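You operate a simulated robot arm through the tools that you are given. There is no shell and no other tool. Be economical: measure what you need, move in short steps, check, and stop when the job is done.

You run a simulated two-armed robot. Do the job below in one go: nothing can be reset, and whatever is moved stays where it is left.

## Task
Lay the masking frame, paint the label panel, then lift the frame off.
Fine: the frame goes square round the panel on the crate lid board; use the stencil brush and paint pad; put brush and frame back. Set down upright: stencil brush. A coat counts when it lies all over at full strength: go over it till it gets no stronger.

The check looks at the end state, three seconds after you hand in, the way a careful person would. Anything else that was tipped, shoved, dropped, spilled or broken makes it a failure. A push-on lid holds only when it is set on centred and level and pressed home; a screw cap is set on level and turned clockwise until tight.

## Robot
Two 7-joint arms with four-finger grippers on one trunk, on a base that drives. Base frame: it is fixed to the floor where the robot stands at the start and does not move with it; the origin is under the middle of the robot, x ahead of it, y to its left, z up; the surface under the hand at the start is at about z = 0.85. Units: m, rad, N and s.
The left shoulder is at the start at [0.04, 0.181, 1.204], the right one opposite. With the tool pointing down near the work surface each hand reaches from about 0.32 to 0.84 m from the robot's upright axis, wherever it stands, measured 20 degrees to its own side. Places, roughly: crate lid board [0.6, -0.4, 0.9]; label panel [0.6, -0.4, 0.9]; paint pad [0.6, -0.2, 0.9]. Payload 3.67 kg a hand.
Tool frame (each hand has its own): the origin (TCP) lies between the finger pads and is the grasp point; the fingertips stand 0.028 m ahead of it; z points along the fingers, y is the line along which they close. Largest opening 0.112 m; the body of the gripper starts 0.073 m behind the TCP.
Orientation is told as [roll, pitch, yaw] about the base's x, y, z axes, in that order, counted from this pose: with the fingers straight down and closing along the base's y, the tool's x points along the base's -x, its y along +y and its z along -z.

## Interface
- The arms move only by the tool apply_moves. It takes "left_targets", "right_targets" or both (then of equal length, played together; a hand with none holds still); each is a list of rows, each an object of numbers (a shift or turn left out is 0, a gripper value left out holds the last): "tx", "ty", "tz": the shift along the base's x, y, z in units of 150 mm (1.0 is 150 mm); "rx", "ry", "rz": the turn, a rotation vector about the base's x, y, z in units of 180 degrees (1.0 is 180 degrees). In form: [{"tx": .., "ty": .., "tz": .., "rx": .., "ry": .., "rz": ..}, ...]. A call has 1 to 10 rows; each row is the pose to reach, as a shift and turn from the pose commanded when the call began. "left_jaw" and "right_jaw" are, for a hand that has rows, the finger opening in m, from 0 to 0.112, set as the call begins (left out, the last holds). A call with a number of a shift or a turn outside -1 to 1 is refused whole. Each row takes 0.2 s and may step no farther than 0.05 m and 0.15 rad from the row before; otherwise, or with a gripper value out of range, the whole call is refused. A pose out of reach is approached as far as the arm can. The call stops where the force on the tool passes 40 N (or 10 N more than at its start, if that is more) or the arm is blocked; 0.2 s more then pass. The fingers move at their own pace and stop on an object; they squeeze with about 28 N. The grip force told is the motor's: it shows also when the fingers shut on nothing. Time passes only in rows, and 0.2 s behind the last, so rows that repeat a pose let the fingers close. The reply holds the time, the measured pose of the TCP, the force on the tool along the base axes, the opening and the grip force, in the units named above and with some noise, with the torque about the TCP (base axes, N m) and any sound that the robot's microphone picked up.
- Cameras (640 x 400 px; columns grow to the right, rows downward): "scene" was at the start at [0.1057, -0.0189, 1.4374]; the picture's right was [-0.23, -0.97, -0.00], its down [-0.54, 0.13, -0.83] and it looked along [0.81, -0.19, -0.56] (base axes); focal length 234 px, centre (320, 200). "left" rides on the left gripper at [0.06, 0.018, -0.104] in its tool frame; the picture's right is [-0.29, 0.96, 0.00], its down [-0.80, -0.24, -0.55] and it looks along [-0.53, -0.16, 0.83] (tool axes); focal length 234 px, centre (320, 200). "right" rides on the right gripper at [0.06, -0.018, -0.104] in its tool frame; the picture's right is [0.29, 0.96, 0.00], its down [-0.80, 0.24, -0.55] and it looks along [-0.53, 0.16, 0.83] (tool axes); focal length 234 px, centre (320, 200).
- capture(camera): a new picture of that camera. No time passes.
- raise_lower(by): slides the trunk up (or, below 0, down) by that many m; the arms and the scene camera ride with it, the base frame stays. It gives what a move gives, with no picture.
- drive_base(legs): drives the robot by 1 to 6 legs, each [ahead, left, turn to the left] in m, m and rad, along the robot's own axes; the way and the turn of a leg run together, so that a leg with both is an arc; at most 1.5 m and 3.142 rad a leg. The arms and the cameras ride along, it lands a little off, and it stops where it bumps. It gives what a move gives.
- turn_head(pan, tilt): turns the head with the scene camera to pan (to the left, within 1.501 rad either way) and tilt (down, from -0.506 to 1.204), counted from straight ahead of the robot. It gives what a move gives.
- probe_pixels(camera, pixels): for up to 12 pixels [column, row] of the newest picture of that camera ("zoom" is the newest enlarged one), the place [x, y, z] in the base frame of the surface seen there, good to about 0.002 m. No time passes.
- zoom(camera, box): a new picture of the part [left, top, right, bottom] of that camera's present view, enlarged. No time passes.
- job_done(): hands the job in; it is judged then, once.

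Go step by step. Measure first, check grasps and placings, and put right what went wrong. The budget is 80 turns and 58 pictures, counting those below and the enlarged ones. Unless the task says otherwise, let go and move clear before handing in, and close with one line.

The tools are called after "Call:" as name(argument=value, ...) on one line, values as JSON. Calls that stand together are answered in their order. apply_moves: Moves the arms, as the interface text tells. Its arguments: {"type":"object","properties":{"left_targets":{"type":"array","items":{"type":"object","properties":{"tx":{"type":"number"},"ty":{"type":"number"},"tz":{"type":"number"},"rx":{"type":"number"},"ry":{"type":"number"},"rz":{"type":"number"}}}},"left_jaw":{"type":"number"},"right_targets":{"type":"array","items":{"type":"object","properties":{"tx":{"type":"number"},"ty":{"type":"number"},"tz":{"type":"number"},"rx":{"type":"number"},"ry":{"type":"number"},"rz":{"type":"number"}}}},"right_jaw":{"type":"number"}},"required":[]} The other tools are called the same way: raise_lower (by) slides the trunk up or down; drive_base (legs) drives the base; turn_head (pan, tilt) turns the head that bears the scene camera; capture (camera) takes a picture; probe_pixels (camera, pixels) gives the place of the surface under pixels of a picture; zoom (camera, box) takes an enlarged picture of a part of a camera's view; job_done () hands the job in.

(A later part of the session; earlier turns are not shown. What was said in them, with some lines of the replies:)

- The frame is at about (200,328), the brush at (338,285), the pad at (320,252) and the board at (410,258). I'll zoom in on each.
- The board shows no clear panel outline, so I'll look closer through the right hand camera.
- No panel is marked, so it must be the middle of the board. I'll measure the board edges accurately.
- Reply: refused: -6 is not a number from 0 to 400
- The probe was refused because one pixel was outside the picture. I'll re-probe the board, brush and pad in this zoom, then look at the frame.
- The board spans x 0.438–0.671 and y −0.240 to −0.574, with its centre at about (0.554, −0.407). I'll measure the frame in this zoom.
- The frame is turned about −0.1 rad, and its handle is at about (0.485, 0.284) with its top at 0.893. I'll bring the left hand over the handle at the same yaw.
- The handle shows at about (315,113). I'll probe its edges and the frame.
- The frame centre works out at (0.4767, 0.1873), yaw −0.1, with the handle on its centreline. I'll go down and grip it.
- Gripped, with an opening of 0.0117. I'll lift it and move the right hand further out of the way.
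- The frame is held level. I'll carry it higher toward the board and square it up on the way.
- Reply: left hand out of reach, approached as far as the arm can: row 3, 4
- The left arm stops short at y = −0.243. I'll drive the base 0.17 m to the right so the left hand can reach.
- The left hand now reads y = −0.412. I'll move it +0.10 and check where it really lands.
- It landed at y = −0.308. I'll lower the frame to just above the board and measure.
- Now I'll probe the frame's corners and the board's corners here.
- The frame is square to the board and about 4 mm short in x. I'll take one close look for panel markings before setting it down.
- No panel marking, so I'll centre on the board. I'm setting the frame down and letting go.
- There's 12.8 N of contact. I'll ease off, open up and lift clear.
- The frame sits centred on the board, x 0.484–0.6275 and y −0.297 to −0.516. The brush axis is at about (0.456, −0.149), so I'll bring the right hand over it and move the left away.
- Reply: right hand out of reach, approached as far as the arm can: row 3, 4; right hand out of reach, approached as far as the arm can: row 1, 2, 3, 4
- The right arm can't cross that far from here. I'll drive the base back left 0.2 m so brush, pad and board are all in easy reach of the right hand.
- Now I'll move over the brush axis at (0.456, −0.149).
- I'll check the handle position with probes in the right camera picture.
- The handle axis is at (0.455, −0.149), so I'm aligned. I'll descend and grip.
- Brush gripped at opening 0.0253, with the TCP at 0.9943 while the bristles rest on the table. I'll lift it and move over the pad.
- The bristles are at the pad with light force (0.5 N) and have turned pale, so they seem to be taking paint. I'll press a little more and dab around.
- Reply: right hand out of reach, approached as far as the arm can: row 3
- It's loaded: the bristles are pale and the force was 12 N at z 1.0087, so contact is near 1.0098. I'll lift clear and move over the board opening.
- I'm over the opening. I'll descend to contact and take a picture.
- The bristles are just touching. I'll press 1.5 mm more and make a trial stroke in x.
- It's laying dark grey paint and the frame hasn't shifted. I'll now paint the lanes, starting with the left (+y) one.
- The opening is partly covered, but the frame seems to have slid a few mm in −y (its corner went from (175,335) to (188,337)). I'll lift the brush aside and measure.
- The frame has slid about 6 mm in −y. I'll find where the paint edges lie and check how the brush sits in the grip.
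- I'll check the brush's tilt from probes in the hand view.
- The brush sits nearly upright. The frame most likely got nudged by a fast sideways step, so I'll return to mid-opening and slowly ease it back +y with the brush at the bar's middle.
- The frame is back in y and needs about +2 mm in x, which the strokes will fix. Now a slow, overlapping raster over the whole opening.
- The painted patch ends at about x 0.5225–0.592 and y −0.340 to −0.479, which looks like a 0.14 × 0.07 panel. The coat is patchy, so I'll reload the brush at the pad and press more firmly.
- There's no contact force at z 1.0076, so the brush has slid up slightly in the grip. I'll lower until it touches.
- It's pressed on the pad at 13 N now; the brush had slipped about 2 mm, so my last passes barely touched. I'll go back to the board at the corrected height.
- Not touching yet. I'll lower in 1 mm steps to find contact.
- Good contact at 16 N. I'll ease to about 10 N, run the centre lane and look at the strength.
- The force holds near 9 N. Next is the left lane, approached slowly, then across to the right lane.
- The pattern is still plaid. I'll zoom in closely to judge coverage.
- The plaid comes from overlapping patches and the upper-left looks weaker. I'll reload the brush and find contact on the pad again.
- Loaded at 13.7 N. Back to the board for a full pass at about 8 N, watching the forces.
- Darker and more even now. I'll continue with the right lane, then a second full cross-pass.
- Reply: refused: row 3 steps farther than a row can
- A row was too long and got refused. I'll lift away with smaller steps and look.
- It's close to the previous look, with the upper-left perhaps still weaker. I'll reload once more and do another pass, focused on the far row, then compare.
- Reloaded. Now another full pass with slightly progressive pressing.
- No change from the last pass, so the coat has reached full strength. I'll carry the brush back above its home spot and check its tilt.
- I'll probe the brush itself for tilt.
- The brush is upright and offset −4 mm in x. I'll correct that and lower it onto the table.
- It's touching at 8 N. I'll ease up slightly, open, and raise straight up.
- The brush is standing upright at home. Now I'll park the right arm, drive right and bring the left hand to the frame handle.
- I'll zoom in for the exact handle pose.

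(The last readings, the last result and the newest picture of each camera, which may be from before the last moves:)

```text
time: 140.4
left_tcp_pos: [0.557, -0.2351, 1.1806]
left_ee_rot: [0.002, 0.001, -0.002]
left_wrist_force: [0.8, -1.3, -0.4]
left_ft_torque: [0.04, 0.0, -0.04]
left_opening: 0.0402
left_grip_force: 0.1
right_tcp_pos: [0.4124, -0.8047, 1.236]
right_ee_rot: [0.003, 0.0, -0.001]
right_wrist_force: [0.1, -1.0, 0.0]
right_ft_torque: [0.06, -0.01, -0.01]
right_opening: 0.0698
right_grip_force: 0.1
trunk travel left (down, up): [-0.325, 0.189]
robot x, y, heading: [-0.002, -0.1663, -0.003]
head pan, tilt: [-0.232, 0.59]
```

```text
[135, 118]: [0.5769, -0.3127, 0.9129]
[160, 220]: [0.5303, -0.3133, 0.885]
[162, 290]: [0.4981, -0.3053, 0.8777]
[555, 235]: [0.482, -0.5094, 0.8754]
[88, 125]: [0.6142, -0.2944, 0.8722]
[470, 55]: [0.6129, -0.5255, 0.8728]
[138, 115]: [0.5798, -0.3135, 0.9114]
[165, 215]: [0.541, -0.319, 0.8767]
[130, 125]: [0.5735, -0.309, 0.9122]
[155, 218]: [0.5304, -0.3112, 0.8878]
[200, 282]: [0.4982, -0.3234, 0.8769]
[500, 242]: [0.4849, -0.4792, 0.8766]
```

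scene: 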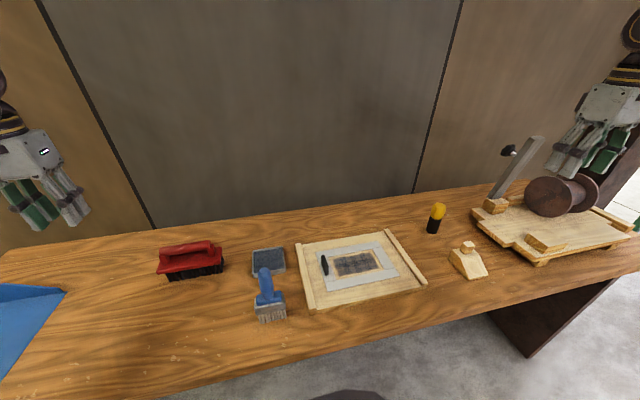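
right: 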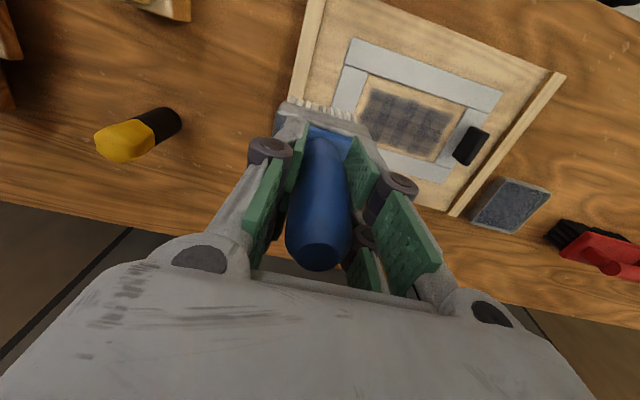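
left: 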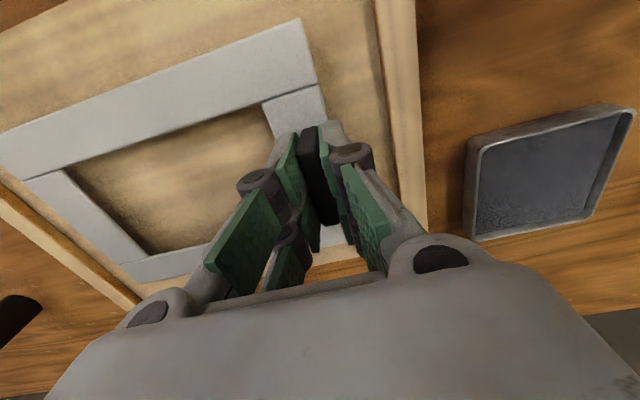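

The handle is centred at (0.5545, −0.3115) with yaw about 0. I'll descend and grip it.

Call:
apply_moves(left_targets=[{"ty": -0.25}, {"ty": -0.51, "tx": -0.013}, {"ty": -0.51, "tx": -0.013, "tz": -0.3}, {"ty": -0.51, "tx": -0.013, "tz": -0.6}, {"ty": -0.51, "tx": -0.013, "tz": -0.9}])

Call:
zoom(camera="scene", box=[290, 200, 418, 280])

```text
time: 141.6
left_tcp_pos: [0.5572, -0.3113, 1.0439]
left_ee_rot: [0.0, 0.0, -0.002]
left_wrist_force: [0.1, -0.9, 0.0]
left_ft_torque: [0.01, 0.02, 0.01]
left_opening: 0.04
left_grip_force: 0.1
right_tcp_pos: [0.4118, -0.8037, 1.237]
right_ee_rot: [0.001, 0.0, -0.002]
right_wrist_force: [-0.9, 0.5, 0.1]
right_ft_torque: [0.06, 0.01, 0.02]
right_opening: 0.0701
right_grip_force: 0.0
trunk travel left (down, up): [-0.325, 0.189]
robot x, y, heading: [-0.0009, -0.1702, -0.007]
head pan, tilt: [-0.232, 0.59]
```

```text
5.00 times, centred on (354, 240) of scene
```

zoom: 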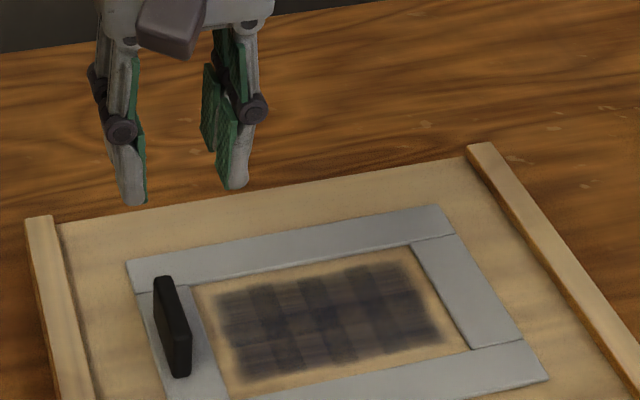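

Aligned over the handle. I'll go down, close and lift gently.

Call:
apply_moves(left_targets=[{"tz": -0.3}, {"tz": -0.6}, {"tz": -0.8}, {"tz": -0.885}, {"tz": -0.885}])

Call:
apply_moves(left_targets=[{"tz": 0}, {"tz": 0}, {"tz": 0}], left_jaw=0.0)

Call:
apply_moves(left_targets=[{"tz": 0.05}, {"tz": 0.1}, {"tz": 0.3}, {"tz": 0.6}, {"tz": 0.9}, {"tz": 1.0}])

Call:
zoom(camera="scene", box=[270, 180, 462, 300])

```text
time: 142.8
left_tcp_pos: [0.5552, -0.3092, 0.9138]
left_ee_rot: [-0.001, -0.001, -0.001]
left_wrist_force: [-0.2, 0.6, 0.6]
left_ft_torque: [0.02, 0.01, 0.01]
left_opening: 0.0398
left_grip_force: 0.1
right_tcp_pos: [0.4101, -0.8022, 1.2386]
right_ee_rot: [0.0, 0.001, -0.004]
right_wrist_force: [-0.2, -0.2, -0.4]
right_ft_torque: [-0.02, 0.03, -0.01]
right_opening: 0.07
right_grip_force: 0.1
trunk travel left (down, up): [-0.325, 0.189]
robot x, y, heading: [0.0017, -0.1668, -0.003]
head pan, tilt: [-0.232, 0.59]
```

```text
time: 143.6
left_tcp_pos: [0.556, -0.3101, 0.9126]
left_ee_rot: [0.001, 0.0, -0.001]
left_wrist_force: [-0.1, -0.5, -0.1]
left_ft_torque: [-0.02, -0.05, 0.05]
left_opening: 0.0115
left_grip_force: 27.9
right_tcp_pos: [0.4115, -0.8032, 1.2374]
right_ee_rot: [0.001, 0.0, -0.001]
right_wrist_force: [-0.2, 0.4, -0.1]
right_ft_torque: [0.01, 0.02, 0.0]
right_opening: 0.0702
right_grip_force: 0.0
trunk travel left (down, up): [-0.325, 0.189]
robot x, y, heading: [0.0012, -0.1709, -0.002]
head pan, tilt: [-0.232, 0.59]
```

```text
time: 145.0
left_tcp_pos: [0.5536, -0.311, 1.0648]
left_ee_rot: [0.0, 0.001, -0.002]
left_wrist_force: [-0.5, -0.6, -0.5]
left_ft_torque: [0.08, 0.03, 0.0]
left_opening: 0.0117
left_grip_force: 28.4
right_tcp_pos: [0.4119, -0.8026, 1.2368]
right_ee_rot: [0.0, 0.001, -0.001]
right_wrist_force: [0.3, 0.3, -0.1]
right_ft_torque: [0.02, -0.02, -0.01]
right_opening: 0.0702
right_grip_force: 0.0
trunk travel left (down, up): [-0.325, 0.189]
robot x, y, heading: [0.0033, -0.1678, 0.003]
head pan, tilt: [-0.232, 0.59]
```

```text
3.33 times, centred on (366, 240) of scene
```

zoom: 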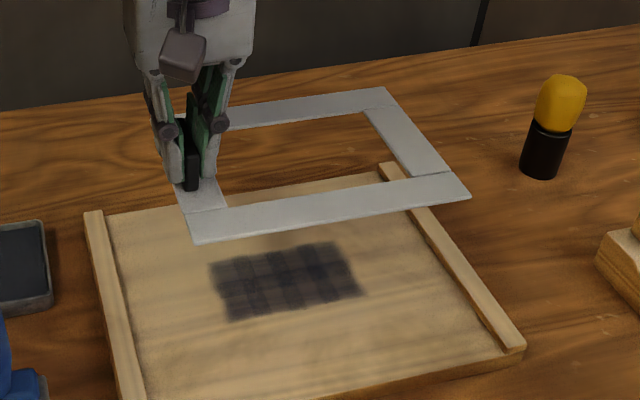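

The panel looks clean and the frame is held level. I'll carry it back to its starting place, above the brush's height.

Call:
apply_moves(left_targets=[{"tz": 0.3}, {"tz": 0.5, "ty": 0.1}, {"tz": 0.5, "ty": 0.4}, {"tz": 0.5, "ty": 0.7}, {"tz": 0.5, "ty": 1.0}])

Call:
apply_moves(left_targets=[{"ty": 0.25}, {"ty": 0.5}, {"ty": 0.75}, {"ty": 1.0}])

Call:
apply_moves(left_targets=[{"ty": 0.25, "tx": -0.1}, {"ty": 0.5, "tx": -0.2, "rz": -0.01}, {"ty": 0.75, "tx": -0.3, "rz": -0.02}, {"ty": 1.0, "tx": -0.4, "rz": -0.0318}])

Call:
apply_moves(left_targets=[{"ty": 0.25}, {"ty": 0.5}, {"ty": 0.75, "tx": -0.05}, {"ty": 0.96, "tx": -0.06}, {"ty": 0.96, "tx": -0.06}])

```text
time: 146.2
left_tcp_pos: [0.5532, -0.1614, 1.1394]
left_ee_rot: [-0.003, 0.0, -0.004]
left_wrist_force: [-0.1, 0.7, -1.1]
left_ft_torque: [0.07, 0.02, -0.02]
left_opening: 0.0115
left_grip_force: 28.5
right_tcp_pos: [0.4113, -0.8018, 1.2383]
right_ee_rot: [-0.001, 0.0, -0.002]
right_wrist_force: [0.5, -0.5, 1.2]
right_ft_torque: [-0.06, 0.04, -0.03]
right_opening: 0.0698
right_grip_force: 0.1
trunk travel left (down, up): [-0.325, 0.189]
robot x, y, heading: [0.002, -0.1753, -0.009]
head pan, tilt: [-0.232, 0.59]
```

```text
time: 147.2
left_tcp_pos: [0.5553, -0.0102, 1.1383]
left_ee_rot: [-0.002, 0.001, -0.002]
left_wrist_force: [-0.3, 0.3, -0.8]
left_ft_torque: [0.07, 0.03, 0.02]
left_opening: 0.0119
left_grip_force: 27.9
right_tcp_pos: [0.4106, -0.8008, 1.2393]
right_ee_rot: [-0.002, 0.0, -0.001]
right_wrist_force: [0.6, 0.5, 0.5]
right_ft_torque: [-0.01, 0.0, -0.01]
right_opening: 0.0701
right_grip_force: 0.1
trunk travel left (down, up): [-0.325, 0.189]
robot x, y, heading: [-0.0031, -0.1711, -0.003]
head pan, tilt: [-0.232, 0.59]
```

```text
time: 148.2
left_tcp_pos: [0.4934, 0.14, 1.1396]
left_ee_rot: [-0.002, -0.001, -0.102]
left_wrist_force: [-0.2, -1.0, -1.1]
left_ft_torque: [0.04, 0.01, -0.02]
left_opening: 0.012
left_grip_force: 28.3
right_tcp_pos: [0.4098, -0.8019, 1.2384]
right_ee_rot: [-0.002, -0.001, -0.004]
right_wrist_force: [-0.6, 0.8, 0.6]
right_ft_torque: [-0.05, -0.05, -0.02]
right_opening: 0.0702
right_grip_force: 0.1
trunk travel left (down, up): [-0.325, 0.189]
robot x, y, heading: [0.0002, -0.1641, -0.004]
head pan, tilt: [-0.232, 0.59]
```

```text
time: 149.4
left_tcp_pos: [0.487, 0.2833, 1.14]
left_ee_rot: [0.0, 0.0, -0.101]
left_wrist_force: [-0.4, -0.3, -1.3]
left_ft_torque: [0.11, 0.02, 0.03]
left_opening: 0.0119
left_grip_force: 27.5
right_tcp_pos: [0.4117, -0.8028, 1.2377]
right_ee_rot: [0.001, -0.001, -0.001]
right_wrist_force: [1.1, 0.7, -0.4]
right_ft_torque: [0.01, 0.05, 0.04]
right_opening: 0.0702
right_grip_force: 0.0
trunk travel left (down, up): [-0.325, 0.189]
robot x, y, heading: [0.002, -0.167, 0.002]
head pan, tilt: [-0.232, 0.59]
```

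I'm above the home spot, so I'll lower it.

Call:
apply_moves(left_targets=[{"tz": -0.3}, {"tz": -0.6}, {"tz": -0.9}, {"tz": -1.0}])

Call:
apply_moves(left_targets=[{"tz": -0.3}, {"tz": -0.5}, {"tz": -0.6}, {"tz": -0.63}, {"tz": -0.645}])

Call:
capture(camera="left")

Call:
apply_moves(left_targets=[{"tz": -0.008}, {"tz": -0.016}, {"tz": -0.016}])

```text
time: 150.4
left_tcp_pos: [0.4855, 0.2818, 0.9863]
left_ee_rot: [0.001, -0.002, -0.1]
left_wrist_force: [0.0, 0.9, -1.7]
left_ft_torque: [0.05, -0.01, 0.01]
left_opening: 0.0118
left_grip_force: 28.7
right_tcp_pos: [0.4118, -0.8032, 1.2374]
right_ee_rot: [-0.001, 0.0, -0.002]
right_wrist_force: [0.2, -0.1, 0.4]
right_ft_torque: [-0.02, 0.02, -0.06]
right_opening: 0.0699
right_grip_force: 0.0
trunk travel left (down, up): [-0.325, 0.189]
robot x, y, heading: [-0.0014, -0.1638, -0.001]
head pan, tilt: [-0.232, 0.59]
```

```text
time: 151.6
left_tcp_pos: [0.486, 0.2818, 0.8935]
left_ee_rot: [0.001, -0.003, -0.102]
left_wrist_force: [-1.6, 1.3, 15.4]
left_ft_torque: [0.13, 0.42, -0.05]
left_opening: 0.0118
left_grip_force: 28.0
right_tcp_pos: [0.41, -0.804, 1.2379]
right_ee_rot: [-0.001, -0.001, -0.003]
right_wrist_force: [0.0, 0.3, 0.7]
right_ft_torque: [0.02, 0.02, 0.01]
right_opening: 0.0703
right_grip_force: 0.1
trunk travel left (down, up): [-0.325, 0.189]
robot x, y, heading: [0.0037, -0.1734, -0.003]
head pan, tilt: [-0.232, 0.59]
```

```text
7 pictures are left
```

left: 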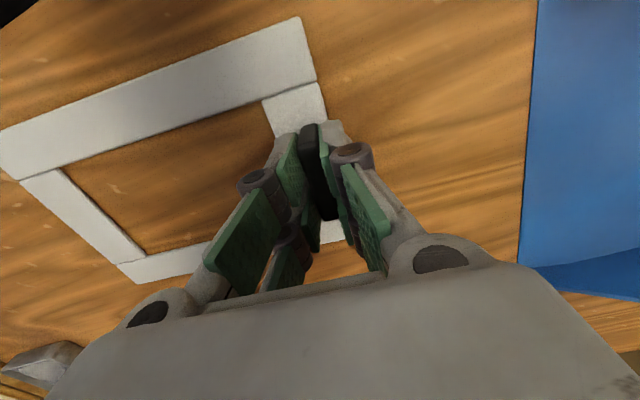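

```text
time: 152.4
left_tcp_pos: [0.486, 0.2819, 0.8903]
left_ee_rot: [0.002, -0.004, -0.102]
left_wrist_force: [0.8, 3.1, 21.8]
left_ft_torque: [0.08, -0.12, -0.03]
left_opening: 0.0117
left_grip_force: 28.1
right_tcp_pos: [0.4096, -0.8038, 1.2384]
right_ee_rot: [0.001, -0.001, -0.002]
right_wrist_force: [-0.8, 0.1, -0.1]
right_ft_torque: [-0.01, 0.03, 0.01]
right_opening: 0.0699
right_grip_force: 0.1
trunk travel left (down, up): [-0.325, 0.189]
robot x, y, heading: [0.0012, -0.1711, -0.003]
head pan, tilt: [-0.232, 0.59]
```

It's down, matching the first grip picture. I'll ease off, release and lift clear.

Call:
apply_moves(left_targets=[{"tz": 0.012}, {"tz": 0.018}, {"tz": 0.018}])

Call:
apply_moves(left_targets=[{"tz": 0}, {"tz": 0}, {"tz": 0.2}, {"tz": 0.5}, {"tz": 0.8}, {"tz": 1.0}], left_jaw=0.04)

Call:
apply_moves(left_targets=[{"tz": 0.3}, {"tz": 0.6}, {"tz": 0.9}])

Call:
turn_head(pan=0.25, tilt=0.7)

Call:
capture(camera="scene")

```text
time: 153.2
left_tcp_pos: [0.4841, 0.282, 0.8911]
left_ee_rot: [-0.001, 0.002, -0.102]
left_wrist_force: [-0.5, -0.4, 0.2]
left_ft_torque: [-0.01, -0.13, 0.0]
left_opening: 0.0117
left_grip_force: 28.7
right_tcp_pos: [0.4117, -0.8034, 1.2376]
right_ee_rot: [0.0, 0.0, -0.001]
right_wrist_force: [0.6, -0.6, -0.7]
right_ft_torque: [-0.01, -0.04, -0.02]
right_opening: 0.0702
right_grip_force: 0.0
trunk travel left (down, up): [-0.325, 0.189]
robot x, y, heading: [0.0016, -0.1692, -0.007]
head pan, tilt: [-0.232, 0.59]
```

```text
time: 154.6
left_tcp_pos: [0.487, 0.2815, 1.0415]
left_ee_rot: [-0.001, 0.0, -0.102]
left_wrist_force: [-0.3, -0.2, 0.1]
left_ft_torque: [0.03, -0.02, 0.01]
left_opening: 0.0401
left_grip_force: 0.1
right_tcp_pos: [0.4113, -0.8027, 1.2376]
right_ee_rot: [0.0, -0.001, -0.002]
right_wrist_force: [0.2, -0.1, 0.4]
right_ft_torque: [0.01, 0.02, 0.03]
right_opening: 0.0698
right_grip_force: 0.1
trunk travel left (down, up): [-0.325, 0.189]
robot x, y, heading: [0.0016, -0.17, 0.0]
head pan, tilt: [-0.232, 0.59]
```

```text
time: 155.6
left_tcp_pos: [0.4675, 0.2835, 1.0743]
left_ee_rot: [-0.032, 0.236, -0.107]
left_wrist_force: [0.6, 0.7, 0.6]
left_ft_torque: [0.03, 0.02, 0.03]
left_opening: 0.0401
left_grip_force: 0.1
right_tcp_pos: [0.4122, -0.8035, 1.237]
right_ee_rot: [0.001, 0.001, -0.001]
right_wrist_force: [-0.1, -0.1, -0.5]
right_ft_torque: [0.04, 0.01, 0.02]
right_opening: 0.0701
right_grip_force: 0.0
trunk travel left (down, up): [-0.325, 0.189]
robot x, y, heading: [0.0005, -0.1718, -0.005]
head pan, tilt: [-0.232, 0.59]
stopped in row 3 (left hand): the arm was blocked; the commanded pose is now the measured one
```

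```text
time: 156.5
left_tcp_pos: [0.4668, 0.2842, 1.0736]
left_ee_rot: [-0.033, 0.237, -0.103]
left_wrist_force: [0.1, -0.2, 0.4]
left_ft_torque: [-0.02, -0.01, -0.02]
left_opening: 0.0398
left_grip_force: 0.1
right_tcp_pos: [0.4117, -0.804, 1.2377]
right_ee_rot: [-0.001, -0.001, 0.0]
right_wrist_force: [-0.6, 0.0, 0.8]
right_ft_torque: [0.0, 0.03, 0.01]
right_opening: 0.0698
right_grip_force: 0.1
trunk travel left (down, up): [-0.325, 0.189]
robot x, y, heading: [0.0033, -0.1685, 0.004]
head pan, tilt: [0.25, 0.7]
```

```text
6 pictures are left
```

scene: 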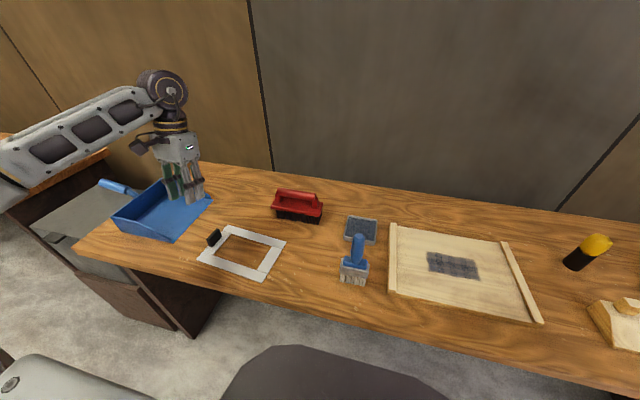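

Everything looks in place and the left hand is clear. The last move up was blocked by the arm itself, with no contact force. I'll check the frame pose and coat up close.

Call:
zoom(camera="scene", box=[410, 235, 506, 295])

Call:
probe_pixels(camera="scene", pixels=[[199, 259], [229, 227], [284, 240], [264, 281], [218, 231], [357, 236], [355, 265], [343, 283], [367, 284]])

Call:
zoom(camera="scene", box=[190, 210, 390, 300])

```text
6.67 times, centred on (458, 265) of scene
```

zoom: 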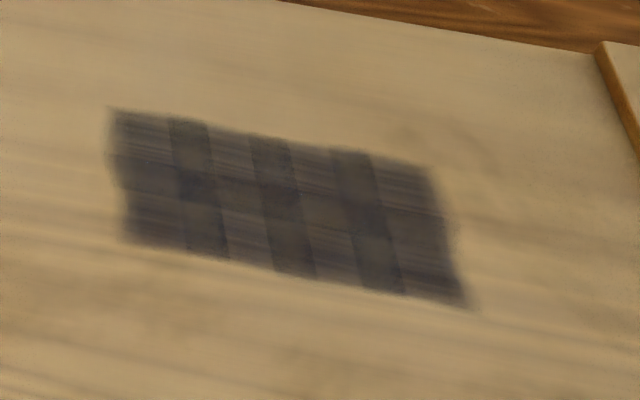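

```text
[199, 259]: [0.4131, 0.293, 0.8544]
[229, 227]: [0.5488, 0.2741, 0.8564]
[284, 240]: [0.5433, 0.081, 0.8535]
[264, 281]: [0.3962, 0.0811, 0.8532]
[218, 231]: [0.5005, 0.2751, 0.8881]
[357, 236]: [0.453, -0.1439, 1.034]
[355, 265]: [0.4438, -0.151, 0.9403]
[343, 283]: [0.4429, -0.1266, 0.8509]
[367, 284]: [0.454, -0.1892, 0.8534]
```

```text
3.20 times, centred on (290, 255) of scene
```

zoom: 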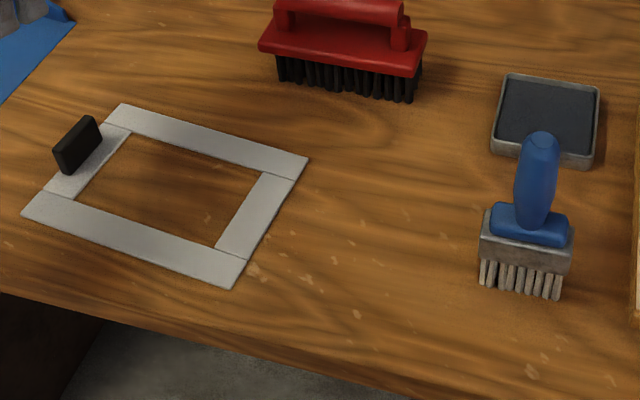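

The panel coat is even, with equal strength in all its patches, the frame is back at its spot and the brush stands upright. Both hands are empty and clear, so I'm handing in.

Call:
job_done()

```text
The job is handed in.
```

The panel is painted to full strength, the frame is lifted off and back in its place, the brush stands upright at home, and the job is handed in. I saw no marked panel outline, so I centred the frame on the board. The brush nudged it a few millimetres while I painted, but the coat shows no stray paint.
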